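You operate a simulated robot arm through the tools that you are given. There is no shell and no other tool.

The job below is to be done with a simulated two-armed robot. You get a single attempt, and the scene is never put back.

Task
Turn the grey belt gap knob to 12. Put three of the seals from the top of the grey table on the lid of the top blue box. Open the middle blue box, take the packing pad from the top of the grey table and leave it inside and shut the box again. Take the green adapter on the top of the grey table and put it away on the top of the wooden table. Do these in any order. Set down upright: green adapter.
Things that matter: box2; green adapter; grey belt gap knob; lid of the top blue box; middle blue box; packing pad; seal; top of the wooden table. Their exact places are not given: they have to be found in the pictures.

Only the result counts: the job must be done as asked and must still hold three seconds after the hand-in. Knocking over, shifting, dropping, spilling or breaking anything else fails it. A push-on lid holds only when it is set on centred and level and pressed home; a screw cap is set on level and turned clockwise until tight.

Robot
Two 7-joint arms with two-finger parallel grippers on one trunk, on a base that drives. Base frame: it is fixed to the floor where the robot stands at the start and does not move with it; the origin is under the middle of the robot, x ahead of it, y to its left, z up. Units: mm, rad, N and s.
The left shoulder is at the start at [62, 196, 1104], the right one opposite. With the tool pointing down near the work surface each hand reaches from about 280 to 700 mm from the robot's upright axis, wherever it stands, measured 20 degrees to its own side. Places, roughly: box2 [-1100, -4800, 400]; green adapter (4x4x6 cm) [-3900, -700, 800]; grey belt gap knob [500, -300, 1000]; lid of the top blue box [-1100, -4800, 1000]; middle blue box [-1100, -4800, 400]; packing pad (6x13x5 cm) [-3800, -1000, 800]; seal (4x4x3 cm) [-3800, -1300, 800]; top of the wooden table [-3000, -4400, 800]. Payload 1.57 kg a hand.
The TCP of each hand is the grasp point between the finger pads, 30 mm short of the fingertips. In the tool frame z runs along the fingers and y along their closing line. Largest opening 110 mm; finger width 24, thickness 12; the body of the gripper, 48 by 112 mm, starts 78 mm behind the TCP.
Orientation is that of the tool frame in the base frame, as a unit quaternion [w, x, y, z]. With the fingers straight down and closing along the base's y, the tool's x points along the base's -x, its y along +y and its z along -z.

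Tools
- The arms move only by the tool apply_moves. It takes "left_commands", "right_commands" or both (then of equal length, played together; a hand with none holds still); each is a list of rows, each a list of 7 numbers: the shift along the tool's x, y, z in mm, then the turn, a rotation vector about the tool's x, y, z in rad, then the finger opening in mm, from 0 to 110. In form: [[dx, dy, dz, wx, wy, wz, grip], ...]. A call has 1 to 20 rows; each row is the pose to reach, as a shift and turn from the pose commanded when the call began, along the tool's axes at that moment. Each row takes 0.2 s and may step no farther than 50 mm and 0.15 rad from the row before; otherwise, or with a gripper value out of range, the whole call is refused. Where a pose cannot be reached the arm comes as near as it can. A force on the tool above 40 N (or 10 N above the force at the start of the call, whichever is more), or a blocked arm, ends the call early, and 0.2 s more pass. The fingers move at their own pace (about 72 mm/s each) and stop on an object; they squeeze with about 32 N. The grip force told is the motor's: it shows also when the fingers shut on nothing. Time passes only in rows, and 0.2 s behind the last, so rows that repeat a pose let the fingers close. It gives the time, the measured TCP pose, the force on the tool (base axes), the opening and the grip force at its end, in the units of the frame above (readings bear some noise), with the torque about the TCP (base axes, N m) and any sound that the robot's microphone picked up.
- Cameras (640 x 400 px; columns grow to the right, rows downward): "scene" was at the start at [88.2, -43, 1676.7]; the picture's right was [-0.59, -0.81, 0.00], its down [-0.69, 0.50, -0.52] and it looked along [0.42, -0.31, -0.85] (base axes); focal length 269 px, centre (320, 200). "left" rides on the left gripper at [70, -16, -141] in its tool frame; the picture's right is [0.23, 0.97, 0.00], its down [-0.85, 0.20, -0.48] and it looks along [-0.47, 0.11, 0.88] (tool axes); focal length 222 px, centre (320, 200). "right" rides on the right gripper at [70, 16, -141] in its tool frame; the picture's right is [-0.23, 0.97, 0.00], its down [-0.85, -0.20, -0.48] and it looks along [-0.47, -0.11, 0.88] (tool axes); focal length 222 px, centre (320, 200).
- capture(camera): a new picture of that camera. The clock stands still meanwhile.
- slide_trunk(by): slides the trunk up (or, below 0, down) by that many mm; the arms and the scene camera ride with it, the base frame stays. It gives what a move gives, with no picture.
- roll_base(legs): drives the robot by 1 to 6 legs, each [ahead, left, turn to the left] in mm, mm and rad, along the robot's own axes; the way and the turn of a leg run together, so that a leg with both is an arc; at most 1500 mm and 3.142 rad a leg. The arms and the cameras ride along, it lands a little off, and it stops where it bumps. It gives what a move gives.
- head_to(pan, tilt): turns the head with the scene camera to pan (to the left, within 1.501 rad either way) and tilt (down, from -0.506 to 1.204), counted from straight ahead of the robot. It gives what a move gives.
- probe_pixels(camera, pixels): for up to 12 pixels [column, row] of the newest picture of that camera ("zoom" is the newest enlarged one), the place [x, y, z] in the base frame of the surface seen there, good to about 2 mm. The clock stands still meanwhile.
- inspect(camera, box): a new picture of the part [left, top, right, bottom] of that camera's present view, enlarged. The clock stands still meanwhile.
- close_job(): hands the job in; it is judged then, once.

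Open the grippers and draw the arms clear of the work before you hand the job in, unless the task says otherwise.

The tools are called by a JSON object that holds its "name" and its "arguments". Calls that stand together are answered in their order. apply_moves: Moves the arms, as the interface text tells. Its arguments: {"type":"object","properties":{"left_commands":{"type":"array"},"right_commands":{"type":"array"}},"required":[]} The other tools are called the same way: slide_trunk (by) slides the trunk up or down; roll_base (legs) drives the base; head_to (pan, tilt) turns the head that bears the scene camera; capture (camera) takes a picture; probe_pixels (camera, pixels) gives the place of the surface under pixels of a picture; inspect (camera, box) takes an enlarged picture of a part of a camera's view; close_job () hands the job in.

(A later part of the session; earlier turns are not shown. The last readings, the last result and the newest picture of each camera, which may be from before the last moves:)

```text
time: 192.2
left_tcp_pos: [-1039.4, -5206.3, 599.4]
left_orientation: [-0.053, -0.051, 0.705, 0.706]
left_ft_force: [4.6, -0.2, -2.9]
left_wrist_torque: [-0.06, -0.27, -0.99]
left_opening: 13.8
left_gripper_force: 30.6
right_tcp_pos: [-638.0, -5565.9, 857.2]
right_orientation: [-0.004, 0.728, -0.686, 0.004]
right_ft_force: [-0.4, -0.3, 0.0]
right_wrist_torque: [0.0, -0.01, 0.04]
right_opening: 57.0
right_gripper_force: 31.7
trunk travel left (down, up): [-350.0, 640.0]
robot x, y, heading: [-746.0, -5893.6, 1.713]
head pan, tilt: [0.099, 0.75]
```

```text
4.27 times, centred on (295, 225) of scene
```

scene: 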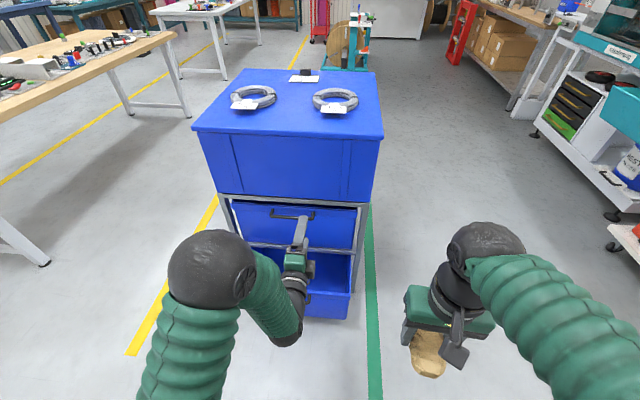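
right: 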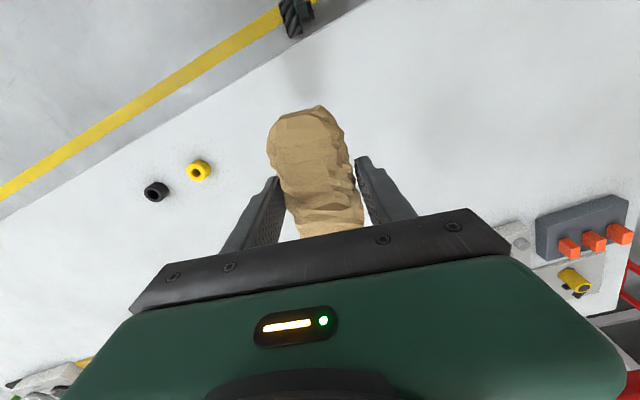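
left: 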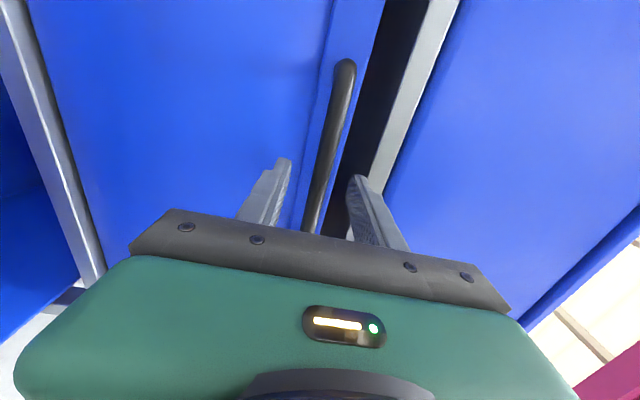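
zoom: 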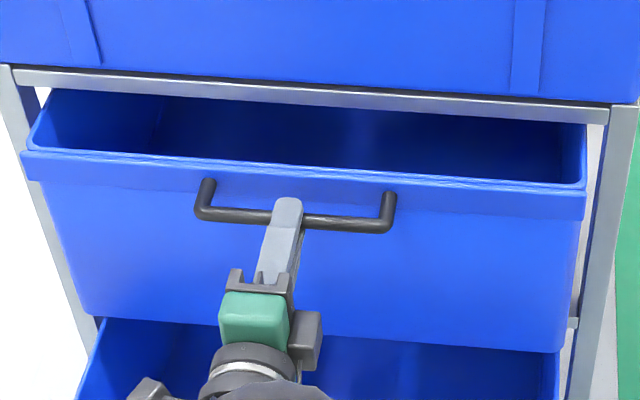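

The drawer slides out easily. I pull another 230 mm.

{"name": "apply_moves", "arguments": {"left_commands": [[-0.3, 0, -18, 0, 0, 0, 5], [-0.5, 0, -38, 0, 0, 0, 5], [-0.7, 0, -58, 0, 0, 0, 5], [-0.9, 0, -78, 0, 0, 0, 5], [-1, 0, -98, 0, 0, 0, 5], [-1, 0, -118, 0, 0, 0, 5], [-1, 0, -138, 0, 0, 0, 5], [-1, 0, -158, 0, 0, 0, 5], [-1, 0, -178, 0, 0, 0, 5], [-1, 0, -198, 0, 0, 0, 5], [-1, 0, -215, 0, 0, 0, 5], [-1, 0, -230, 0, 0, 0, 5]]}}

{"name": "capture", "arguments": {"camera": "scene"}}

```text
time: 194.8
left_tcp_pos: [-1008.4, -5435.2, 599.2]
left_orientation: [-0.053, -0.052, 0.705, 0.706]
left_ft_force: [-5.3, -1.2, 12.3]
left_wrist_torque: [0.21, -0.24, 1.01]
left_opening: 13.9
left_gripper_force: 30.4
right_tcp_pos: [-636.8, -5567.8, 857.1]
right_orientation: [-0.005, 0.728, -0.685, 0.003]
right_ft_force: [0.4, -0.1, -0.4]
right_wrist_torque: [0.0, 0.03, 0.0]
right_opening: 57.0
right_gripper_force: 32.2
trunk travel left (down, up): [-350.0, 640.0]
robot x, y, heading: [-751.9, -5892.3, 1.714]
head pan, tilt: [0.099, 0.75]
```

```text
taken
```

scene: 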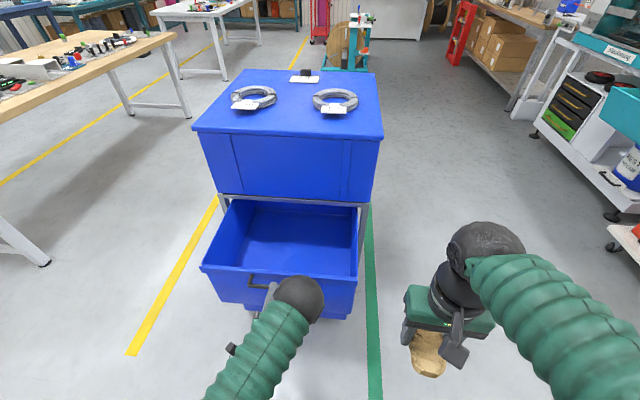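

The drawer is open about 290 mm. I open the fingers slightly to see whether the drawer stays put, still caging the bar.

{"name": "apply_moves", "arguments": {"left_commands": [[0, 0, 0, 0, 0, 0, 20], [0, 0, 0, 0, 0, 0, 28], [0, 0, 0, 0, 0, 0, 36], [0, 0, 0, 0, 0, 0, 44]]}}

{"name": "inspect", "arguments": {"camera": "scene", "box": [190, 180, 380, 330]}}

```text
time: 195.8
left_tcp_pos: [-1006.0, -5432.8, 598.2]
left_orientation: [-0.053, -0.05, 0.706, 0.705]
left_ft_force: [-0.2, -0.6, -0.1]
left_wrist_torque: [0.01, 0.01, 0.0]
left_opening: 43.9
left_gripper_force: 0.0
right_tcp_pos: [-637.8, -5565.2, 857.7]
right_orientation: [-0.005, 0.728, -0.685, 0.003]
right_ft_force: [0.5, -0.1, -0.5]
right_wrist_torque: [0.01, 0.01, -0.05]
right_opening: 57.3
right_gripper_force: 31.9
trunk travel left (down, up): [-350.0, 640.0]
robot x, y, heading: [-752.1, -5894.9, 1.712]
head pan, tilt: [0.099, 0.75]
```

```text
2.67 times, centred on (285, 255) of scene
```

zoom: 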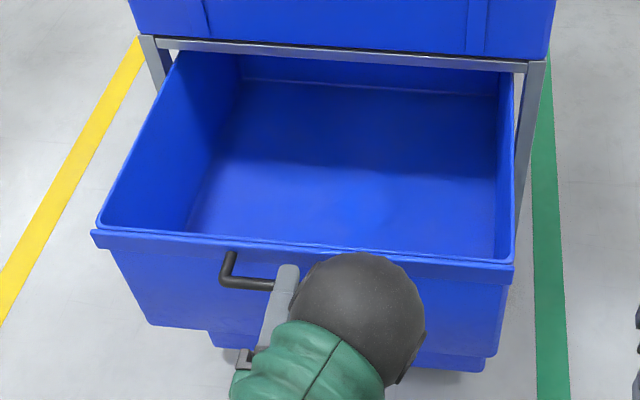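

The drawer stays in place. I probe its rim, floor and back.

{"name": "probe_pixels", "arguments": {"camera": "zoom", "pixels": [[105, 228], [505, 262], [180, 55], [510, 80], [300, 220], [350, 150], [450, 150], [240, 150], [370, 85], [300, 245], [245, 283], [340, 62]]}}

```text
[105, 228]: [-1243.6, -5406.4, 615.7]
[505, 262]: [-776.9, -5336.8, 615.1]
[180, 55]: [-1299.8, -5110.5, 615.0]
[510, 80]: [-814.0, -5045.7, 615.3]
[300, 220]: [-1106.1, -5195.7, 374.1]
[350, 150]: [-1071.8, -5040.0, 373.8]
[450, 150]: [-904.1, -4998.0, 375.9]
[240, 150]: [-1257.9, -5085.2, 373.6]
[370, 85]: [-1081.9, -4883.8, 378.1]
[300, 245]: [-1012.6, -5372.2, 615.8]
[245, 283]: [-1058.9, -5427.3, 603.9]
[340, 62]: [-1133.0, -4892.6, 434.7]
```

Drawer floor is at z≈374, rim at 615, front rim centre (-1012,-5372). I retreat the left hand from the handle, raise it and fold it back to pointing down.

{"name": "apply_moves", "arguments": {"left_commands": [[0, 0, -20, 0, 0, 0, 50], [0, 0, -45, 0, 0, 0, 50], [0, 30, -50, 0, 0, 0, 50], [0, 70, -50, 0, 0, 0, 50], [0, 115, -50, 0, 0, 0, 60], [0, 160, -50, 0, 0, 0, 70], [0, 205, -50, 0, 0, 0, 80], [0, 250, -50, 0, 0, 0, 80]]}}

{"name": "apply_moves", "arguments": {"left_commands": [[0, 3, -3, 0.0806, 0.0806, -0.0806, 80], [0, 6, -6, 0.1612, 0.1612, -0.1612, 80], [0, 9, -9, 0.2418, 0.2418, -0.2418, 80], [0, 12, -12, 0.3225, 0.3225, -0.3225, 80], [0, 15, -15, 0.4031, 0.4031, -0.4031, 80], [0, 18, -18, 0.4837, 0.4837, -0.4837, 80], [0, 21, -21, 0.5643, 0.5643, -0.5643, 80], [0, 24, -24, 0.6449, 0.6449, -0.6449, 80], [0, 27, -27, 0.7255, 0.7255, -0.7255, 80], [0, 30, -30, 0.8061, 0.8061, -0.8061, 80], [0, 33, -33, 0.8867, 0.8867, -0.8867, 80], [0, 36, -36, 0.9674, 0.9674, -0.9674, 80], [0, 39, -39, 1.048, 1.048, -1.048, 80], [0, 42, -42, 1.1286, 1.1286, -1.1286, 80], [0, 45, -45, 1.2092, 1.2092, -1.2092, 80]]}}

{"name": "capture", "arguments": {"camera": "scene"}}

```text
time: 196.6
left_tcp_pos: [-1063.9, -5491.2, 612.6]
left_orientation: [-0.114, -0.115, 0.695, 0.701]
left_ft_force: [-0.2, 0.6, -0.1]
left_wrist_torque: [-0.01, 0.0, -0.01]
left_opening: 50.4
left_gripper_force: 0.2
right_tcp_pos: [-638.9, -5567.2, 857.4]
right_orientation: [-0.005, 0.728, -0.686, 0.003]
right_ft_force: [0.2, -0.4, 0.0]
right_wrist_torque: [-0.02, -0.03, 0.02]
right_opening: 57.1
right_gripper_force: 32.4
trunk travel left (down, up): [-350.0, 640.0]
robot x, y, heading: [-753.4, -5892.5, 1.714]
head pan, tilt: [0.099, 0.75]
stopped in row 3 (left hand): the arm was blocked; the commanded pose is now the measured one
```

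```text
time: 199.8
left_tcp_pos: [-1047.9, -5535.5, 659.0]
left_orientation: [-0.002, 0.809, -0.588, -0.001]
left_ft_force: [-0.5, 0.8, -0.4]
left_wrist_torque: [0.02, 0.0, 0.0]
left_opening: 79.9
left_gripper_force: 0.0
left hand out of reach, approached as far as the arm can: row 3, 4, 5, 6, 7, 8
right_tcp_pos: [-638.6, -5566.5, 858.4]
right_orientation: [-0.005, 0.728, -0.686, 0.004]
right_ft_force: [-0.4, -0.1, 0.2]
right_wrist_torque: [0.01, -0.03, -0.02]
right_opening: 57.0
right_gripper_force: 31.9
trunk travel left (down, up): [-350.0, 640.0]
robot x, y, heading: [-749.3, -5897.4, 1.717]
head pan, tilt: [0.099, 0.75]
```

```text
taken
```

scene: 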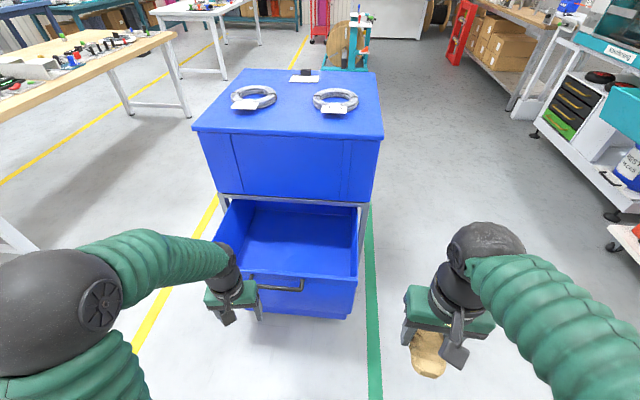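

The left hand is now pointing down at (-1048,-5535,659), clear of the handle. I raise it and tuck it nearer to the body.

{"name": "apply_moves", "arguments": {"left_commands": [[0, 0, -45, 0, 0, 0, 80], [0, 0, -90, 0, 0, 0, 80], [0, 0, -135, 0, 0, 0, 80], [0, 0, -180, 0, 0, 0, 80], [20, -18, -200, 0, 0, 0.04, 80], [45, -38, -215, 0, 0, 0.08, 80], [70, -58, -230, 0, 0, 0.12, 80], [93, -78, -240, 0, 0, 0.17, 80], [93, -78, -240, 0, 0, 0.17, 80]]}}

{"name": "capture", "arguments": {"camera": "scene"}}

```text
time: 201.8
left_tcp_pos: [-941.4, -5602.0, 897.1]
left_orientation: [0.0, 0.756, -0.654, -0.001]
left_ft_force: [-0.7, -0.5, 0.0]
left_wrist_torque: [-0.02, 0.0, -0.01]
left_opening: 79.9
left_gripper_force: 0.0
right_tcp_pos: [-639.0, -5566.6, 857.3]
right_orientation: [-0.006, 0.728, -0.686, 0.004]
right_ft_force: [0.1, 0.7, -0.1]
right_wrist_torque: [0.0, -0.02, -0.01]
right_opening: 56.8
right_gripper_force: 31.9
trunk travel left (down, up): [-350.0, 640.0]
robot x, y, heading: [-751.7, -5894.3, 1.715]
head pan, tilt: [0.099, 0.75]
```

```text
taken
```

scene: 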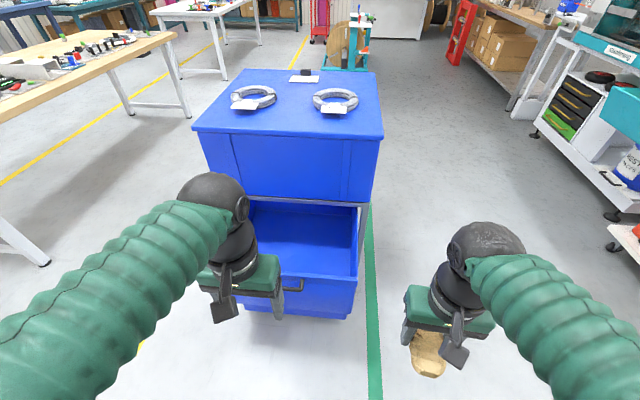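

I shift the base left by 353 mm, then ahead by 100 mm, so that the right hand lines up with the open drawer.

{"name": "roll_base", "arguments": {"legs": [[0, 353, 0], [100, 0, 0]]}}

{"name": "head_to", "arguments": {"pan": -0.1, "tilt": 0.9}}

{"name": "capture", "arguments": {"camera": "scene"}}

```text
time: 204.8
left_tcp_pos: [-1310.8, -5555.0, 898.0]
left_orientation: [0.001, 0.757, -0.653, -0.003]
left_ft_force: [0.8, 0.2, -0.2]
left_wrist_torque: [-0.03, -0.01, -0.02]
left_opening: 80.0
left_gripper_force: 0.1
right_tcp_pos: [-1007.0, -5518.7, 858.5]
right_orientation: [-0.004, 0.73, -0.684, 0.004]
right_ft_force: [-0.1, 0.7, 0.6]
right_wrist_torque: [-0.05, -0.03, -0.02]
right_opening: 57.1
right_gripper_force: 31.9
trunk travel left (down, up): [-350.0, 640.0]
robot x, y, heading: [-1116.7, -5846.2, 1.719]
head pan, tilt: [0.099, 0.75]
```

```text
time: 205.6
left_tcp_pos: [-1310.4, -5556.1, 897.8]
left_orientation: [-0.001, 0.758, -0.652, -0.003]
left_ft_force: [-0.2, 0.2, 0.0]
left_wrist_torque: [-0.03, 0.0, -0.01]
left_opening: 79.9
left_gripper_force: 0.0
right_tcp_pos: [-1008.0, -5518.8, 857.1]
right_orientation: [-0.006, 0.729, -0.684, 0.004]
right_ft_force: [0.3, -0.6, 0.0]
right_wrist_torque: [0.0, 0.02, 0.01]
right_opening: 57.0
right_gripper_force: 32.2
trunk travel left (down, up): [-350.0, 640.0]
robot x, y, heading: [-1121.4, -5848.6, 1.72]
head pan, tilt: [-0.099, 0.901]
```

```text
taken
```

scene: 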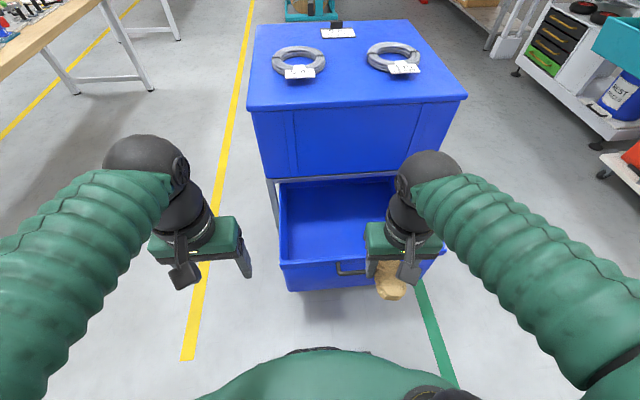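

The right hand with the pad is at (-1008,-5519,857). I move it forward 297 mm over the drawer opening, keeping height.

{"name": "apply_moves", "arguments": {"right_commands": [[-40, 1, 0, 0, 0, 0, 42], [-80, 2, 0, 0, 0, 0, 42], [-120, 3, 0, 0, 0, 0, 42], [-160, 4, 0, 0, 0, 0, 42], [-200, 5, 0, 0, 0, 0, 42], [-240, 6, 0, 0, 0, 0, 42], [-275, 6, 0, 0, 0, 0, 42], [-297, 6, 0, 0, 0, 0, 42], [-297, 6, 0, 0, 0, 0, 42]]}}

{"name": "capture", "arguments": {"camera": "right"}}

{"name": "capture", "arguments": {"camera": "scene"}}

```text
time: 207.6
left_tcp_pos: [-1311.4, -5556.1, 898.2]
left_orientation: [-0.001, 0.758, -0.652, -0.002]
left_ft_force: [-0.2, 0.3, 0.5]
left_wrist_torque: [-0.02, -0.02, -0.03]
left_opening: 79.8
left_gripper_force: 0.0
right_tcp_pos: [-1031.9, -5224.0, 862.0]
right_orientation: [-0.005, 0.729, -0.684, 0.004]
right_ft_force: [0.3, -0.8, -0.5]
right_wrist_torque: [0.03, -0.03, 0.05]
right_opening: 56.8
right_gripper_force: 32.3
trunk travel left (down, up): [-350.0, 640.0]
robot x, y, heading: [-1116.4, -5851.6, 1.725]
head pan, tilt: [-0.099, 0.901]
```

```text
taken
```

right: 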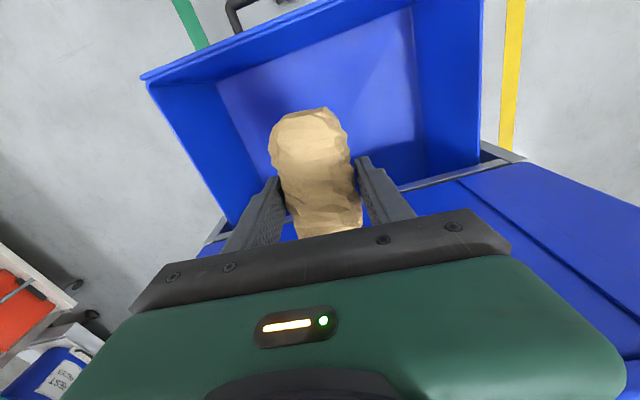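

```text
taken
```

scene: 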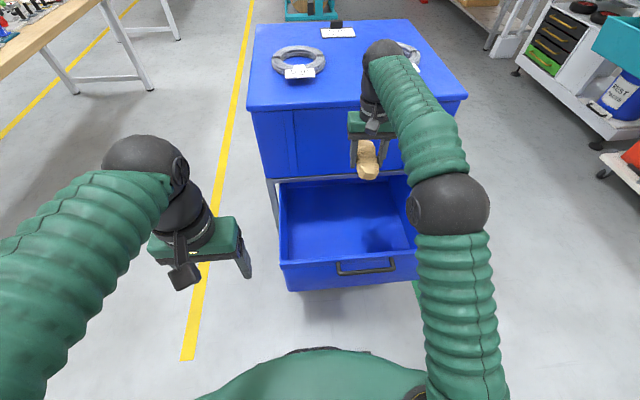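

The pad hangs over the middle of the opening. I descend 400 mm into the drawer in steady rows.

{"name": "apply_moves", "arguments": {"right_commands": [[0, 0, 40, 0, 0, 0, 42], [0, 0, 80, 0, 0, 0, 42], [0, 0, 120, 0, 0, 0, 42], [0, 0, 160, 0, 0, 0, 42], [0, 0, 200, 0, 0, 0, 42], [0, 0, 240, 0, 0, 0, 42], [0, 0, 280, 0, 0, 0, 42], [0, 0, 315, 0, 0, 0, 42], [0, 0, 350, 0, 0, 0, 42], [0, 0, 380, 0, 0, 0, 42], [0, 0, 400, 0, 0, 0, 42], [0, 0, 400, 0, 0, 0, 42]]}}

{"name": "capture", "arguments": {"camera": "right"}}

{"name": "capture", "arguments": {"camera": "scene"}}

```text
time: 210.2
left_tcp_pos: [-1311.7, -5555.6, 897.5]
left_orientation: [-0.001, 0.758, -0.653, -0.003]
left_ft_force: [0.0, -1.0, 0.0]
left_wrist_torque: [0.0, 0.01, 0.01]
left_opening: 80.0
left_gripper_force: 0.1
right_tcp_pos: [-1030.4, -5223.1, 460.0]
right_orientation: [-0.005, 0.729, -0.684, 0.004]
right_ft_force: [-0.1, 0.5, -0.2]
right_wrist_torque: [0.04, 0.04, -0.02]
right_opening: 57.2
right_gripper_force: 32.1
trunk travel left (down, up): [-350.0, 640.0]
robot x, y, heading: [-1118.8, -5848.3, 1.72]
head pan, tilt: [-0.099, 0.901]
```

```text
taken
```

right: 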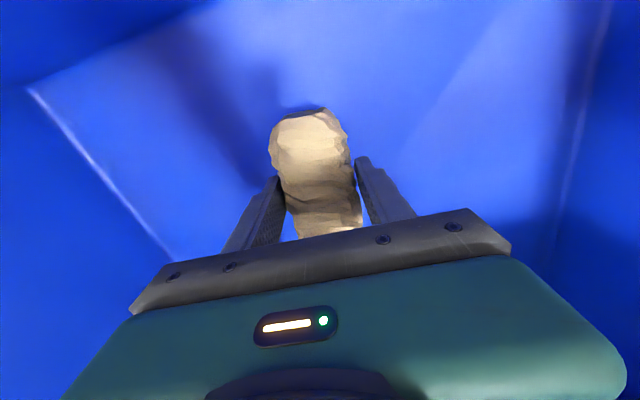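

```text
taken
```

scene: 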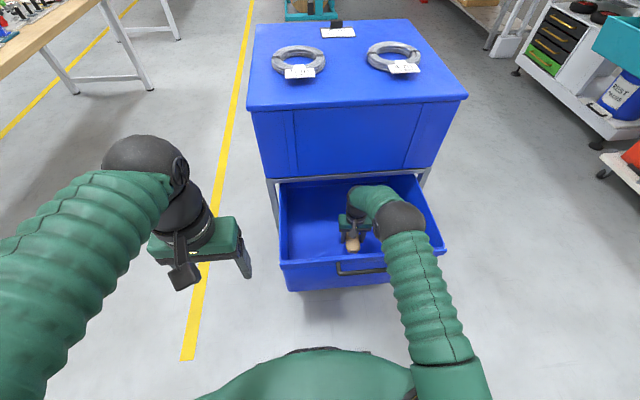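

The pad is inside, TCP at z=460. I check the arm's clearance over the rim with probes before the final descent.

{"name": "probe_pixels", "arguments": {"camera": "scene", "pixels": [[400, 215], [408, 235], [415, 270], [375, 200], [352, 220], [385, 270], [430, 250]]}}

```text
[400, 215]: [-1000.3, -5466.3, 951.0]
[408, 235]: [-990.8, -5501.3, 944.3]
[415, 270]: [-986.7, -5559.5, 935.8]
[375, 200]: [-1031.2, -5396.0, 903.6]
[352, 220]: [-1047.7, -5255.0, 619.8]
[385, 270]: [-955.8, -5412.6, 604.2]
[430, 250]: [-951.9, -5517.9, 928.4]
```

The elbow is well above the rim. I lower another 46 mm slowly until the pad touches the floor.

{"name": "apply_moves", "arguments": {"right_commands": [[0, 0, 15, 0, 0, 0, 42], [0, 0, 28, 0, 0, 0, 42], [0, 0, 36, 0, 0, 0, 42], [0, 0, 42, 0, 0, 0, 42], [0, 0, 46, 0, 0, 0, 42], [0, 0, 46, 0, 0, 0, 42]]}}

{"name": "capture", "arguments": {"camera": "right"}}

```text
time: 211.6
left_tcp_pos: [-1311.4, -5555.2, 898.5]
left_orientation: [0.0, 0.758, -0.653, -0.002]
left_ft_force: [-0.2, 0.7, -0.2]
left_wrist_torque: [-0.02, -0.02, -0.01]
left_opening: 79.9
left_gripper_force: 0.0
right_tcp_pos: [-1028.1, -5221.5, 412.7]
right_orientation: [-0.006, 0.729, -0.684, 0.004]
right_ft_force: [-0.3, 0.2, -1.6]
right_wrist_torque: [0.0, -0.04, 0.0]
right_opening: 57.2
right_gripper_force: 32.1
trunk travel left (down, up): [-350.0, 640.0]
robot x, y, heading: [-1119.7, -5849.7, 1.723]
head pan, tilt: [-0.099, 0.901]
```

```text
taken
```

right: 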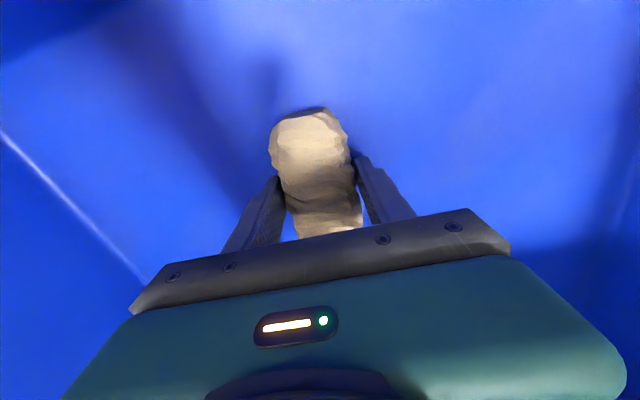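

No contact yet; I go 4 mm further in small rows.

{"name": "apply_moves", "arguments": {"right_commands": [[0, 0, 1.5, 0, 0, 0, 42], [0, 0, 3, 0, 0, 0, 42], [0, 0, 4, 0, 0, 0, 42]]}}

```text
time: 212.4
left_tcp_pos: [-1311.7, -5555.7, 896.4]
left_orientation: [-0.001, 0.757, -0.653, -0.001]
left_ft_force: [-0.3, 0.2, 0.5]
left_wrist_torque: [0.01, 0.01, 0.0]
left_opening: 80.0
left_gripper_force: 0.0
right_tcp_pos: [-1027.3, -5221.9, 409.6]
right_orientation: [-0.004, 0.73, -0.684, 0.004]
right_ft_force: [0.3, 0.2, 0.0]
right_wrist_torque: [-0.02, 0.02, 0.01]
right_opening: 56.9
right_gripper_force: 32.1
trunk travel left (down, up): [-350.0, 640.0]
robot x, y, heading: [-1118.1, -5846.8, 1.719]
head pan, tilt: [-0.099, 0.901]
```

The force reads about zero, so the pad is practically on the floor. I open the fingers and lift straight out.

{"name": "apply_moves", "arguments": {"right_commands": [[0, 0, 0, 0, 0, 0, 62], [0, 0, 0, 0, 0, 0, 75], [0, 0, 0, 0, 0, 0, 85], [0, 0, 0, 0, 0, 0, 85], [0, 0, -20, 0, 0, 0, 85], [0, 0, -50, 0, 0, 0, 85], [0, 0, -90, 0, 0, 0, 85], [0, 0, -130, 0, 0, 0, 85], [0, 0, -170, 0, 0, 0, 85], [0, 0, -210, 0, 0, 0, 85]]}}

{"name": "capture", "arguments": {"camera": "right"}}

```text
time: 214.6
left_tcp_pos: [-1311.0, -5555.9, 899.0]
left_orientation: [-0.001, 0.757, -0.654, -0.002]
left_ft_force: [0.2, -0.4, -0.4]
left_wrist_torque: [0.0, 0.03, 0.01]
left_opening: 80.2
left_gripper_force: 0.1
right_tcp_pos: [-1032.1, -5223.0, 618.3]
right_orientation: [-0.005, 0.729, -0.684, 0.005]
right_ft_force: [-0.1, 0.3, -0.5]
right_wrist_torque: [0.0, -0.01, 0.03]
right_opening: 85.3
right_gripper_force: 0.1
trunk travel left (down, up): [-350.0, 640.0]
robot x, y, heading: [-1123.8, -5849.9, 1.721]
head pan, tilt: [-0.099, 0.901]
```

```text
taken
```

right: 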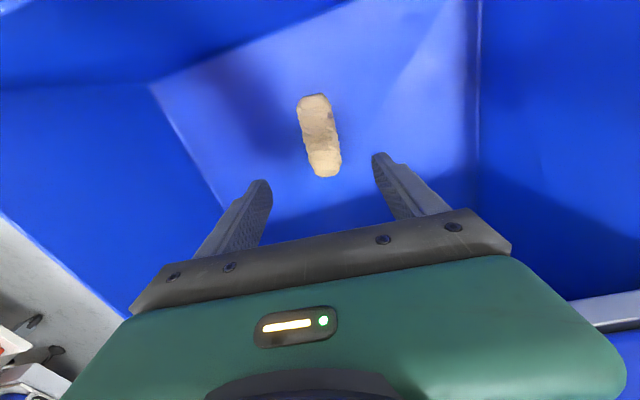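

The pad lies on the drawer's floor. I raise the right hand out of the drawer and bring it back to the body.

{"name": "apply_moves", "arguments": {"right_commands": [[0, 0, -45, 0, 0, 0, 85], [0, 0, -90, 0, 0, 0, 85], [0, 0, -135, 0, 0, 0, 85], [0, 0, -180, 0, 0, 0, 85], [0, 0, -225, 0, 0, 0, 85], [40, 0, -240, 0, 0, 0, 85], [85, 0, -240, 0, 0, 0, 85], [130, 0, -240, 0, 0, 0, 85], [175, 0, -240, 0, 0, 0, 85], [220, 0, -240, 0, 0, 0, 85], [260, -5, -240, 0, 0, 0, 85], [290, -6, -240, 0, 0, 0, 85]]}}

{"name": "roll_base", "arguments": {"legs": [[-145, 0, 0]]}}

{"name": "capture", "arguments": {"camera": "scene"}}

```text
time: 217.2
left_tcp_pos: [-1311.4, -5557.0, 898.5]
left_orientation: [-0.001, 0.758, -0.653, -0.003]
left_ft_force: [0.3, -0.6, -0.1]
left_wrist_torque: [0.03, -0.01, 0.0]
left_opening: 79.9
left_gripper_force: 0.1
right_tcp_pos: [-1010.0, -5516.6, 858.0]
right_orientation: [-0.005, 0.73, -0.684, 0.003]
right_ft_force: [0.3, -0.3, 0.5]
right_wrist_torque: [0.02, -0.03, 0.0]
right_opening: 85.0
right_gripper_force: 0.1
trunk travel left (down, up): [-350.0, 640.0]
robot x, y, heading: [-1117.8, -5848.2, 1.722]
head pan, tilt: [-0.099, 0.901]
```

```text
time: 218.5
left_tcp_pos: [-1289.8, -5698.5, 898.5]
left_orientation: [-0.002, 0.757, -0.653, -0.003]
left_ft_force: [-0.2, 0.8, -0.7]
left_wrist_torque: [0.02, 0.0, 0.0]
left_opening: 80.2
left_gripper_force: 0.1
right_tcp_pos: [-986.8, -5657.5, 857.9]
right_orientation: [-0.006, 0.729, -0.685, 0.002]
right_ft_force: [0.1, -1.1, -1.0]
right_wrist_torque: [0.02, -0.02, 0.01]
right_opening: 85.0
right_gripper_force: 0.1
trunk travel left (down, up): [-350.0, 640.0]
robot x, y, heading: [-1096.1, -5989.0, 1.718]
head pan, tilt: [-0.099, 0.901]
```

```text
taken
```

scene: 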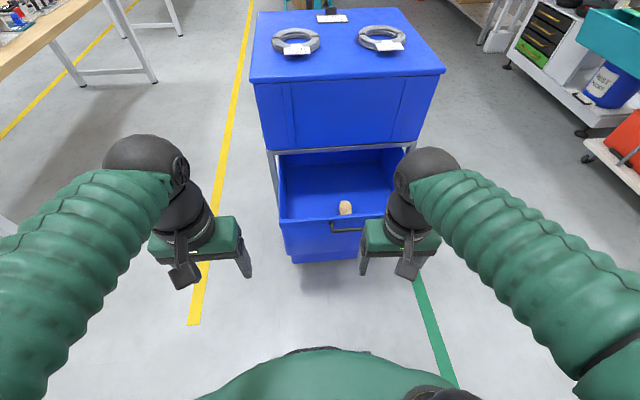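

The handle bar is now 552 mm ahead, 168 mm right. I swing the right hand to point forward (mirror of before), ending above and before the handle.

{"name": "apply_moves", "arguments": {"right_commands": [[-10, 0, 6, 0.0806, -0.0806, -0.0806, 80], [-20, 0, 12, 0.1612, -0.1612, -0.1612, 75], [-30, 0, 18, 0.2418, -0.2418, -0.2418, 70], [-40, 0, 24, 0.3225, -0.3225, -0.3225, 65], [-50, 0, 30, 0.4031, -0.4031, -0.4031, 60], [-60, 0, 36, 0.4837, -0.4837, -0.4837, 55], [-70, 0, 42, 0.5643, -0.5643, -0.5643, 50], [-80, 0, 48, 0.6449, -0.6449, -0.6449, 48], [-90, 0, 54, 0.7255, -0.7255, -0.7255, 48], [-100, 0, 60, 0.8061, -0.8061, -0.8061, 48], [-110, 0, 66, 0.8867, -0.8867, -0.8867, 48], [-120, 0, 72, 0.9674, -0.9674, -0.9674, 48], [-130, 0, 78, 1.048, -1.048, -1.048, 48], [-140, 0, 84, 1.1286, -1.1286, -1.1286, 48], [-150, 0, 90, 1.2092, -1.2092, -1.2092, 48]]}}

{"name": "capture", "arguments": {"camera": "scene"}}

```text
time: 220.2
left_tcp_pos: [-1289.3, -5699.1, 894.5]
left_orientation: [-0.001, 0.757, -0.653, -0.002]
left_ft_force: [-0.1, -1.0, 0.3]
left_wrist_torque: [0.01, -0.02, 0.01]
left_opening: 79.7
left_gripper_force: 0.1
right_tcp_pos: [-942.2, -5574.0, 816.2]
right_orientation: [-0.384, 0.792, -0.474, 0.003]
right_ft_force: [-0.4, -1.3, 1.0]
right_wrist_torque: [0.01, 0.0, -0.04]
right_opening: 47.8
right_gripper_force: 0.1
right hand out of reach, approached as far as the arm can: row 8
trunk travel left (down, up): [-350.0, 640.0]
robot x, y, heading: [-1097.5, -5988.0, 1.72]
head pan, tilt: [-0.099, 0.901]
stopped in row 8 (right hand): the arm was blocked; the commanded pose is now the measured one
```

```text
taken
```

scene: 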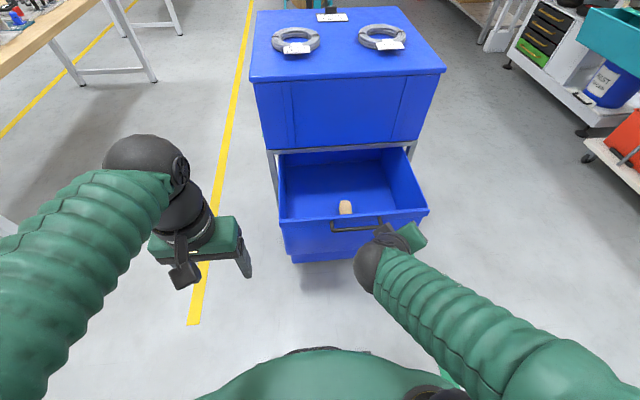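

The swing got blocked too near the body. I continue it with the remaining rotation while moving farther ahead.

{"name": "apply_moves", "arguments": {"right_commands": [[-38, 6, 23, 0, 0, 0, 48], [-76, 13, 46, 0, 0, 0, 48], [-115, 19, 70, 0.0627, -0.0943, -0.084, 48], [-153, 25, 93, 0.1253, -0.1887, -0.168, 48], [-153, 25, 93, 0.188, -0.283, -0.252, 48], [-153, 25, 93, 0.2507, -0.3773, -0.336, 48], [-153, 25, 93, 0.3133, -0.4717, -0.42, 48], [-153, 25, 93, 0.376, -0.566, -0.504, 48], [-153, 25, 93, 0.4387, -0.6603, -0.588, 48], [-153, 25, 93, 0.5013, -0.7547, -0.672, 48], [-153, 25, 93, 0.564, -0.849, -0.756, 48]]}}

{"name": "capture", "arguments": {"camera": "scene"}}

```text
time: 222.6
left_tcp_pos: [-1290.5, -5697.4, 897.6]
left_orientation: [-0.001, 0.757, -0.654, -0.003]
left_ft_force: [1.4, 0.0, -0.2]
left_wrist_torque: [0.01, 0.01, 0.01]
left_opening: 80.0
left_gripper_force: 0.1
right_tcp_pos: [-1011.9, -5408.7, 791.6]
right_orientation: [-0.682, 0.73, -0.007, -0.047]
right_ft_force: [0.1, 0.3, -0.7]
right_wrist_torque: [-0.01, -0.01, 0.02]
right_opening: 48.3
right_gripper_force: 0.0
right hand out of reach, approached as far as the arm can: row 11
trunk travel left (down, up): [-350.0, 640.0]
robot x, y, heading: [-1099.8, -5988.5, 1.716]
head pan, tilt: [-0.099, 0.901]
```

```text
taken
```

scene: 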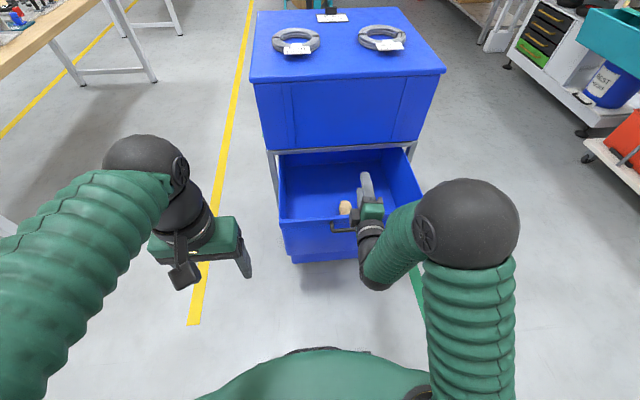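

The right hand points forward now. I back it off and lower it to just in front of the handle bar at z≈600, also squaring the orientation.

{"name": "apply_moves", "arguments": {"right_commands": [[3, 2, -30, 0.01, -0.015, -0.013, 48], [6, 6, -56, 0.02, -0.03, -0.027, 48], [9, 45, -56, 0.03, -0.045, -0.04, 48], [12, 85, -56, 0.04, -0.06, -0.054, 48], [15, 125, -56, 0.05, -0.075, -0.067, 48], [18, 165, -56, 0.062, -0.089, -0.081, 48], [21, 195, -56, 0.062, -0.089, -0.081, 48], [21, 195, -56, 0.062, -0.089, -0.081, 48]]}}

{"name": "capture", "arguments": {"camera": "right"}}

{"name": "inspect", "arguments": {"camera": "scene", "box": [260, 150, 450, 300]}}

```text
time: 224.4
left_tcp_pos: [-1289.9, -5698.1, 897.2]
left_orientation: [-0.001, 0.757, -0.654, -0.003]
left_ft_force: [-0.6, 0.5, 0.7]
left_wrist_torque: [0.01, -0.03, 0.01]
left_opening: 80.2
left_gripper_force: 0.1
right_tcp_pos: [-1004.1, -5478.4, 599.9]
right_orientation: [0.705, -0.705, -0.05, 0.051]
right_ft_force: [0.0, -0.2, 0.7]
right_wrist_torque: [0.02, 0.0, 0.02]
right_opening: 48.3
right_gripper_force: 0.1
right hand out of reach, approached as far as the arm can: row 1, 2, 3, 4
trunk travel left (down, up): [-350.0, 640.0]
robot x, y, heading: [-1100.0, -5987.8, 1.718]
head pan, tilt: [-0.099, 0.901]
```

```text
taken
```

right: 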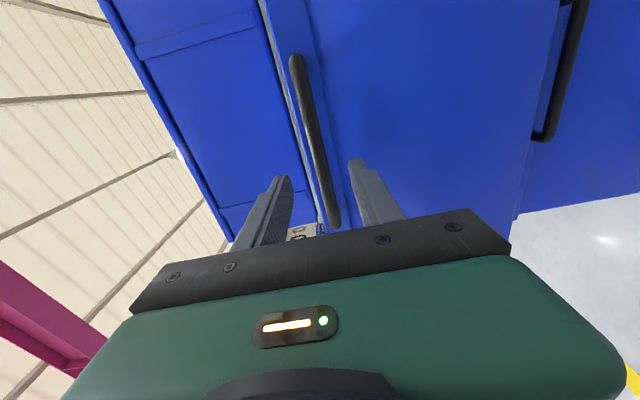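

```text
2.67 times, centred on (355, 225) of scene
```

zoom: 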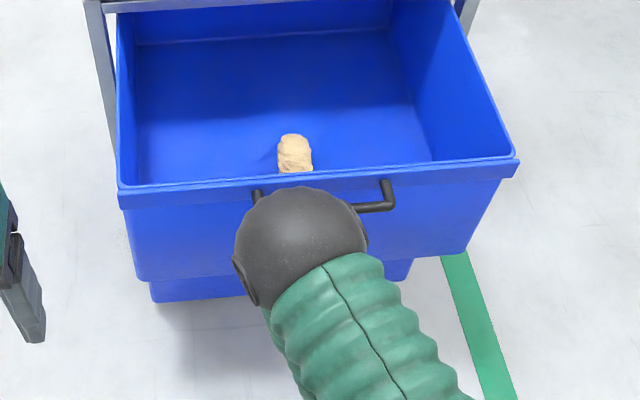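

The bar runs between the fingers. I advance 46 mm and close on it.

{"name": "apply_moves", "arguments": {"right_commands": [[0, 0, 16, 0, 0, 0, 48], [0, 0, 32, 0, 0, 0, 48], [0, 0, 46, 0, 0, 0, 48], [0, 0, 46, 0, 0, 0, 36], [0, 0, 46, 0, 0, 0, 24], [0, 0, 46, 0, 0, 0, 14], [0, 0, 46, 0, 0, 0, 8], [0, 0, 46, 0, 0, 0, 5], [0, 0, 46, 0, 0, 0, 5]]}}

{"name": "capture", "arguments": {"camera": "right"}}

```text
time: 226.4
left_tcp_pos: [-1290.1, -5698.0, 896.9]
left_orientation: [-0.001, 0.757, -0.653, -0.002]
left_ft_force: [-0.1, 0.0, -1.0]
left_wrist_torque: [-0.01, -0.03, 0.01]
left_opening: 80.3
left_gripper_force: 0.0
right_tcp_pos: [-1011.9, -5432.1, 598.3]
right_orientation: [-0.705, 0.706, 0.05, -0.05]
right_ft_force: [-0.2, 0.7, 4.3]
right_wrist_torque: [0.07, 0.05, 0.18]
right_opening: 13.8
right_gripper_force: 30.3
trunk travel left (down, up): [-350.0, 640.0]
robot x, y, heading: [-1097.6, -5989.2, 1.722]
head pan, tilt: [-0.099, 0.901]
```

```text
taken
```

right: 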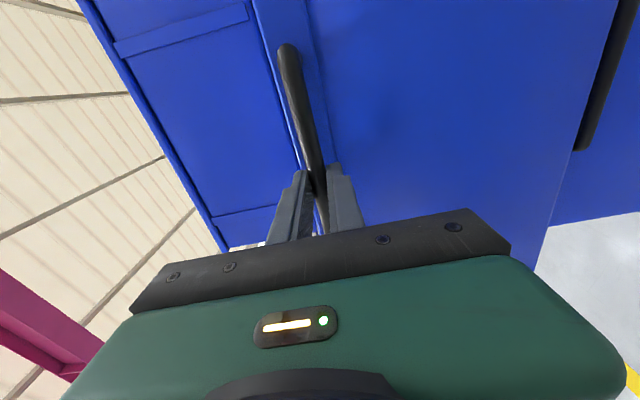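

The bar is held. I push the drawer in by 270 mm along the tool axis.

{"name": "apply_moves", "arguments": {"right_commands": [[0, 0, 15, 0, 0, 0, 5], [0, 0, 33, 0, 0, 0, 5], [0, 0, 53, 0, 0, 0, 5], [0, 0, 73, 0, 0, 0, 5], [0, 0, 93, 0, 0, 0, 5], [0, 0, 113, 0, 0, 0, 5], [0, 0, 133, 0, 0, 0, 5], [0, 0, 153, 0, 0, 0, 5], [0, 0, 173, 0, 0, 0, 5], [0, 0, 193, 0, 0, 0, 5], [0, 0, 213, 0, 0, 0, 5], [0, 0, 233, 0, 0, 0, 5], [0, 0, 250, 0, 0, 0, 5], [0, 0, 262, 0, 0, 0, 5], [0, 0, 270, 0, 0, 0, 5]]}}

{"name": "capture", "arguments": {"camera": "scene"}}

```text
time: 229.6
left_tcp_pos: [-1293.3, -5697.2, 896.6]
left_orientation: [-0.002, 0.756, -0.654, 0.0]
left_ft_force: [-0.6, 0.2, -0.3]
left_wrist_torque: [0.02, 0.0, -0.03]
left_opening: 79.8
left_gripper_force: 0.2
right_tcp_pos: [-1050.6, -5165.4, 598.2]
right_orientation: [-0.705, 0.706, 0.053, -0.051]
right_ft_force: [-22.4, -1.9, -4.2]
right_wrist_torque: [-0.03, 0.24, 0.47]
right_opening: 13.9
right_gripper_force: 30.3
trunk travel left (down, up): [-350.0, 640.0]
robot x, y, heading: [-1098.3, -5988.5, 1.714]
head pan, tilt: [-0.099, 0.901]
```

```text
taken
```

scene: 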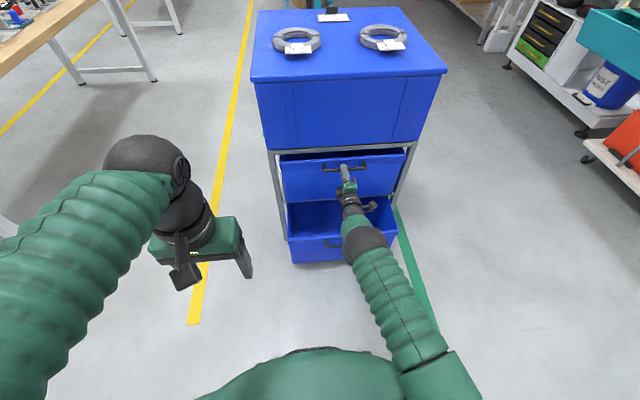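

Nearly closed; a side force of -22 N in x shows I should shift ~3 mm left. I ease that and push the last 20 mm slowly.

{"name": "apply_moves", "arguments": {"right_commands": [[-2, 0, 0, 0, 0, 0, 5], [-3, 0, 5, 0, 0, 0, 5], [-3, 0, 10, 0, 0, 0, 5], [-3, 0, 15, 0, 0, 0, 5], [-3, 0, 19, 0, 0, 0, 5]]}}

{"name": "inspect", "arguments": {"camera": "scene", "box": [250, 120, 450, 270]}}

```text
time: 230.8
left_tcp_pos: [-1291.3, -5697.3, 897.0]
left_orientation: [-0.002, 0.757, -0.653, -0.001]
left_ft_force: [-0.1, 0.3, 0.0]
left_wrist_torque: [-0.01, -0.03, -0.02]
left_opening: 80.1
left_gripper_force: 0.0
right_tcp_pos: [-1052.8, -5145.8, 599.6]
right_orientation: [-0.704, 0.706, 0.049, -0.05]
right_ft_force: [-7.1, -2.3, -3.1]
right_wrist_torque: [-0.04, 0.11, -0.14]
right_opening: 13.6
right_gripper_force: 30.3
trunk travel left (down, up): [-350.0, 640.0]
robot x, y, heading: [-1095.8, -5988.6, 1.715]
head pan, tilt: [-0.099, 0.901]
```

```text
2.67 times, centred on (350, 195) of scene
```

zoom: 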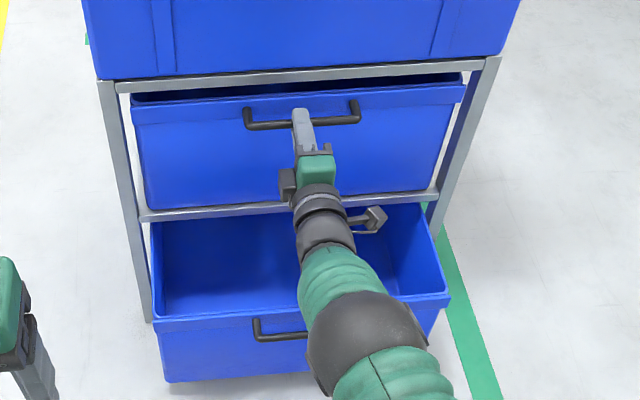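

The hand is back at the original closed position (y≈-5146). I push a few mm more to feel whether there is a stop.

{"name": "apply_moves", "arguments": {"right_commands": [[-0.5, 0, 2, 0, 0, 0, 5], [-0.5, 0, 4, 0, 0, 0, 5]]}}

{"name": "inspect", "arguments": {"camera": "scene", "box": [280, 130, 430, 230]}}

```text
time: 231.4
left_tcp_pos: [-1290.0, -5698.6, 897.4]
left_orientation: [-0.002, 0.757, -0.653, -0.002]
left_ft_force: [0.6, -0.2, 0.5]
left_wrist_torque: [-0.01, 0.0, 0.01]
left_opening: 79.9
left_gripper_force: 0.1
right_tcp_pos: [-1053.9, -5143.6, 597.7]
right_orientation: [-0.704, 0.706, 0.05, -0.051]
right_ft_force: [0.4, -16.1, -0.2]
right_wrist_torque: [0.0, 0.02, -0.44]
right_opening: 14.0
right_gripper_force: 30.1
trunk travel left (down, up): [-350.0, 640.0]
robot x, y, heading: [-1095.9, -5990.5, 1.723]
head pan, tilt: [-0.099, 0.901]
```

```text
4.00 times, centred on (355, 180) of scene
```

zoom: 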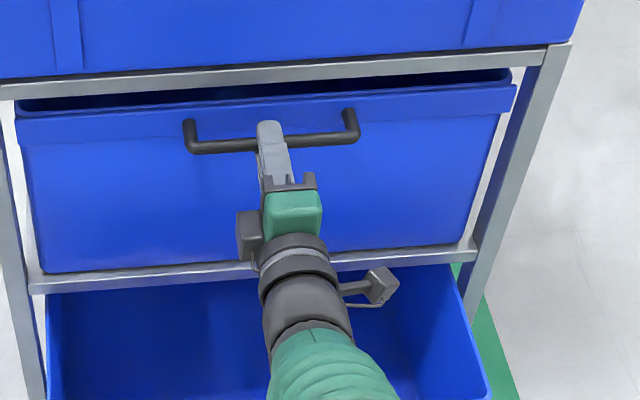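

A push-back of 16 N means it has hit its stop. I probe the bar and rim to confirm the shut position against the first readings.

{"name": "probe_pixels", "arguments": {"camera": "zoom", "pixels": [[190, 140], [225, 147], [340, 138], [350, 118], [120, 130], [420, 110], [150, 210]]}}

```text
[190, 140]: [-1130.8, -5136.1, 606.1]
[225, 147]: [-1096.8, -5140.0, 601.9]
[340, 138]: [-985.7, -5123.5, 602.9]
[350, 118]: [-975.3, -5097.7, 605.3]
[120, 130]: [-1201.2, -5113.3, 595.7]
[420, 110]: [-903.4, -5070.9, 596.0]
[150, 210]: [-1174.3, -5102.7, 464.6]
```

The drawer is shut just as at the start. I release the handle, back the right hand away and raise it.

{"name": "apply_moves", "arguments": {"right_commands": [[0, 0, -2, 0, 0, 0, 25], [0, 0, -2, 0, 0, 0, 40], [0, 0, -2, 0, 0, 0, 48], [0, 0, -27, 0, 0, 0, 48], [0, 0, -57, 0, 0, 0, 48], [0, -25, -95, 0, 0, 0, 48], [0, -60, -130, 0, 0, 0, 48], [0, -100, -160, 0, 0, 0, 48], [0, -140, -185, 0, 0, 0, 60], [0, -180, -205, 0, 0, 0, 70], [0, -210, -220, 0, 0, 0, 80]]}}

{"name": "apply_moves", "arguments": {"right_commands": [[0, 0, 0, -0.0806, 0.0806, 0.0806, 80], [0, 0, 0, -0.1612, 0.1612, 0.1612, 80], [0, 0, 0, -0.2418, 0.2418, 0.2418, 80], [0, 0, 0, -0.3225, 0.3225, 0.3225, 80], [0, 0, 0, -0.4031, 0.4031, 0.4031, 80], [0, 0, 0, -0.4837, 0.4837, 0.4837, 80], [0, 0, 0, -0.5643, 0.5643, 0.5643, 80], [0, 0, 0, -0.6449, 0.6449, 0.6449, 80], [0, 0, 0, -0.7255, 0.7255, 0.7255, 80], [0, 0, 0, -0.8061, 0.8061, 0.8061, 80], [0, 0, 0, -0.8867, 0.8867, 0.8867, 80], [0, 0, 0, -0.9674, 0.9674, 0.9674, 80], [0, 0, 0, -1.048, 1.048, 1.048, 80], [0, 0, 0, -1.1286, 1.1286, 1.1286, 80], [0, 0, 0, -1.2092, 1.2092, 1.2092, 80]]}}

{"name": "capture", "arguments": {"camera": "scene"}}

```text
time: 233.5
left_tcp_pos: [-1287.9, -5698.2, 899.3]
left_orientation: [0.0, 0.758, -0.653, -0.003]
left_ft_force: [0.8, -0.1, -0.4]
left_wrist_torque: [0.0, 0.03, 0.05]
left_opening: 80.1
left_gripper_force: 0.1
right_tcp_pos: [-861.4, -5321.0, 756.4]
right_orientation: [0.706, -0.704, 0.059, -0.042]
right_ft_force: [0.3, -0.3, -0.5]
right_wrist_torque: [0.04, 0.01, 0.01]
right_opening: 70.1
right_gripper_force: 0.1
right hand out of reach, approached as far as the arm can: row 10
trunk travel left (down, up): [-350.0, 640.0]
robot x, y, heading: [-1095.4, -5987.8, 1.717]
head pan, tilt: [-0.099, 0.901]
stopped in row 10 (right hand): the arm was blocked; the commanded pose is now the measured one
```

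```text
time: 236.7
left_tcp_pos: [-1288.4, -5697.4, 897.2]
left_orientation: [0.0, 0.757, -0.653, -0.002]
left_ft_force: [0.4, 0.6, -0.5]
left_wrist_torque: [-0.01, 0.05, 0.01]
left_opening: 79.9
left_gripper_force: 0.1
right_tcp_pos: [-866.0, -5318.6, 756.5]
right_orientation: [-0.008, -0.657, 0.754, 0.009]
right_ft_force: [0.1, 0.1, -0.7]
right_wrist_torque: [0.01, 0.0, 0.02]
right_opening: 80.0
right_gripper_force: 0.2
trunk travel left (down, up): [-350.0, 640.0]
robot x, y, heading: [-1103.1, -5988.3, 1.718]
head pan, tilt: [-0.099, 0.901]
```

```text
taken
```

scene: 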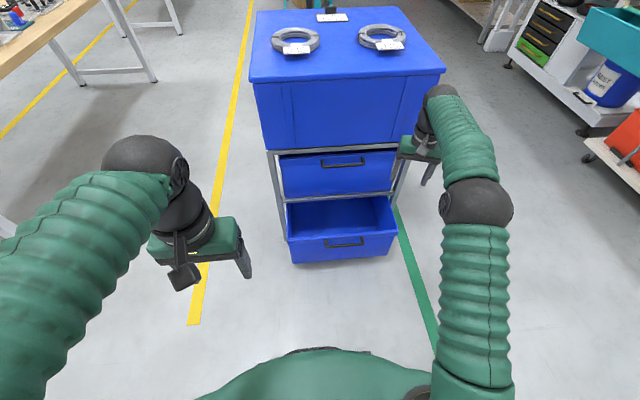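

The middle box is shut and both lower handles look unchanged. I tuck the right hand back to the body.

{"name": "apply_moves", "arguments": {"right_commands": [[20, 5, -30, 0, 0, 0, 80], [58, 15, -50, 0, 0, -0.03, 80], [97, 27, -65, 0, 0, -0.06, 80], [136, 40, -80, 0, 0, -0.1, 80], [176, 53, -92, 0, 0, -0.14, 80], [217, 66, -104, 0, 0, -0.18, 80], [258, 79, -116, 0, 0, -0.22, 80], [300, 93, -128, 0, 0, -0.25, 80], [343, 107, -140, 0, 0, -0.284, 80], [343, 107, -140, 0, 0, -0.284, 80]]}}

{"name": "slide_trunk", "arguments": {"by": 350}}

{"name": "head_to", "arguments": {"pan": 0.0, "tilt": 0.75}}

{"name": "capture", "arguments": {"camera": "scene"}}

```text
time: 238.9
left_tcp_pos: [-1289.3, -5697.8, 896.7]
left_orientation: [-0.001, 0.757, -0.653, -0.002]
left_ft_force: [0.5, 0.2, -0.6]
left_wrist_torque: [-0.02, -0.02, 0.0]
left_opening: 79.9
left_gripper_force: 0.0
right_tcp_pos: [-1014.5, -5646.0, 895.4]
right_orientation: [0.004, 0.757, -0.653, -0.01]
right_ft_force: [0.2, 0.4, 0.5]
right_wrist_torque: [-0.01, 0.01, -0.01]
right_opening: 79.9
right_gripper_force: 0.0
trunk travel left (down, up): [-350.0, 640.0]
robot x, y, heading: [-1100.4, -5990.0, 1.715]
head pan, tilt: [-0.099, 0.901]
```

```text
time: 242.3
left_tcp_pos: [-1289.3, -5698.2, 1247.1]
left_orientation: [-0.001, 0.757, -0.654, -0.003]
left_ft_force: [-0.2, -0.7, -0.3]
left_wrist_torque: [-0.01, 0.01, 0.0]
left_opening: 80.1
left_gripper_force: 0.1
right_tcp_pos: [-1014.4, -5644.5, 1244.4]
right_orientation: [0.004, 0.757, -0.653, -0.009]
right_ft_force: [0.1, 0.1, -1.5]
right_wrist_torque: [0.0, 0.0, 0.01]
right_opening: 79.9
right_gripper_force: 0.0
trunk travel left (down, up): [-700.0, 290.0]
robot x, y, heading: [-1097.3, -5990.1, 1.718]
head pan, tilt: [-0.099, 0.901]
```

```text
time: 243.1
left_tcp_pos: [-1290.6, -5698.0, 1248.2]
left_orientation: [-0.002, 0.757, -0.654, -0.002]
left_ft_force: [1.0, 0.1, -0.5]
left_wrist_torque: [0.02, -0.01, -0.03]
left_opening: 80.0
left_gripper_force: 0.1
right_tcp_pos: [-1015.2, -5645.2, 1245.0]
right_orientation: [0.004, 0.758, -0.653, -0.01]
right_ft_force: [-0.4, 0.1, -0.1]
right_wrist_torque: [0.0, 0.02, -0.04]
right_opening: 80.0
right_gripper_force: 0.0
trunk travel left (down, up): [-700.0, 290.0]
robot x, y, heading: [-1099.2, -5988.2, 1.715]
head pan, tilt: [0.0, 0.75]
```

```text
taken
```

scene: 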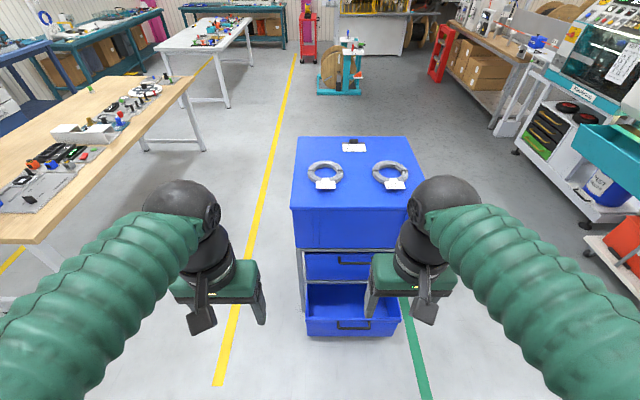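

Now the seals. I drive left past the stack and up the corridor between the wooden table and the stack toward the grey table's front side.

{"name": "roll_base", "arguments": {"legs": [[181, 832, 0], [1449, -109, 0], [1103, -59, 0]]}}

{"name": "head_to", "arguments": {"pan": 0.4, "tilt": 0.6}}

{"name": "capture", "arguments": {"camera": "scene"}}

```text
time: 259.7
left_tcp_pos: [-2381.6, -3111.3, 1247.6]
left_orientation: [-0.001, 0.751, -0.66, -0.003]
left_ft_force: [-0.2, -0.4, 0.8]
left_wrist_torque: [-0.01, 0.02, -0.02]
left_opening: 80.0
left_gripper_force: 0.2
right_tcp_pos: [-2106.8, -3064.3, 1246.0]
right_orientation: [0.003, 0.751, -0.66, -0.009]
right_ft_force: [0.4, 0.0, 0.3]
right_wrist_torque: [0.03, 0.02, 0.0]
right_opening: 80.0
right_gripper_force: 0.0
trunk travel left (down, up): [-700.0, 290.0]
robot x, y, heading: [-2195.4, -3408.2, 1.698]
head pan, tilt: [0.0, 0.75]
```

```text
time: 260.6
left_tcp_pos: [-2382.8, -3111.1, 1246.5]
left_orientation: [-0.001, 0.751, -0.66, -0.002]
left_ft_force: [-0.5, -0.2, 0.4]
left_wrist_torque: [-0.01, -0.05, 0.05]
left_opening: 80.2
left_gripper_force: 0.1
right_tcp_pos: [-2107.1, -3063.4, 1244.7]
right_orientation: [0.005, 0.751, -0.66, -0.009]
right_ft_force: [-0.1, 0.7, -0.4]
right_wrist_torque: [-0.05, -0.01, 0.03]
right_opening: 80.1
right_gripper_force: 0.0
trunk travel left (down, up): [-700.0, 290.0]
robot x, y, heading: [-2194.9, -3408.3, 1.703]
head pan, tilt: [0.4, 0.6]
```

```text
taken
```

scene: 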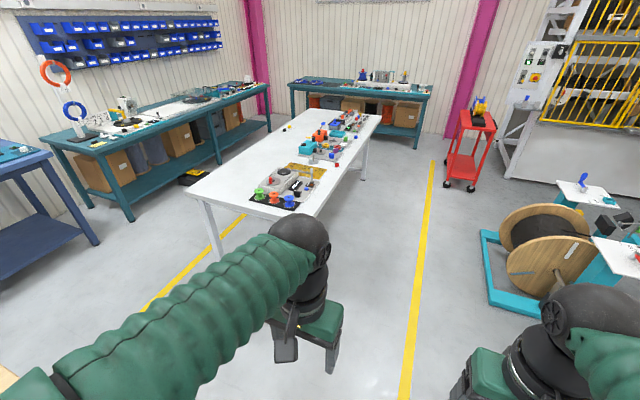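

The grey table is ahead-left. I zoom in to find the front-edge seals (red and blue).

{"name": "inspect", "arguments": {"camera": "scene", "box": [220, 100, 400, 215]}}

{"name": "probe_pixels", "arguments": {"camera": "scene", "pixels": [[485, 235], [490, 305], [570, 315], [445, 187], [380, 115], [310, 212], [365, 187]]}}

```text
3.48 times, centred on (310, 158) of scene
```

zoom: 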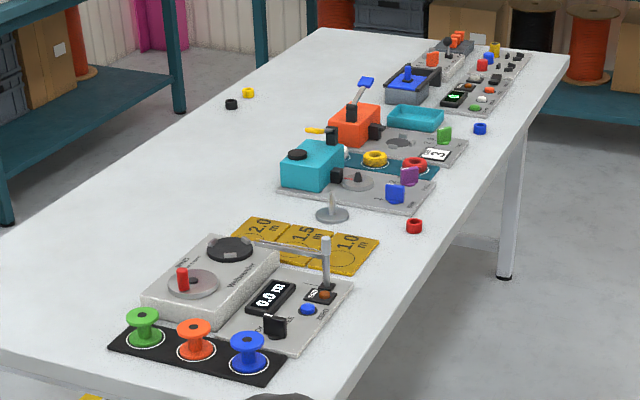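

```text
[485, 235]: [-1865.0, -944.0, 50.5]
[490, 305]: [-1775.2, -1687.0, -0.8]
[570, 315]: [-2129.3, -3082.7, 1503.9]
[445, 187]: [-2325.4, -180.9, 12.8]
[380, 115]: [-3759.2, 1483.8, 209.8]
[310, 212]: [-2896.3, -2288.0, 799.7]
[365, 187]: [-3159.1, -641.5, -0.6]
```

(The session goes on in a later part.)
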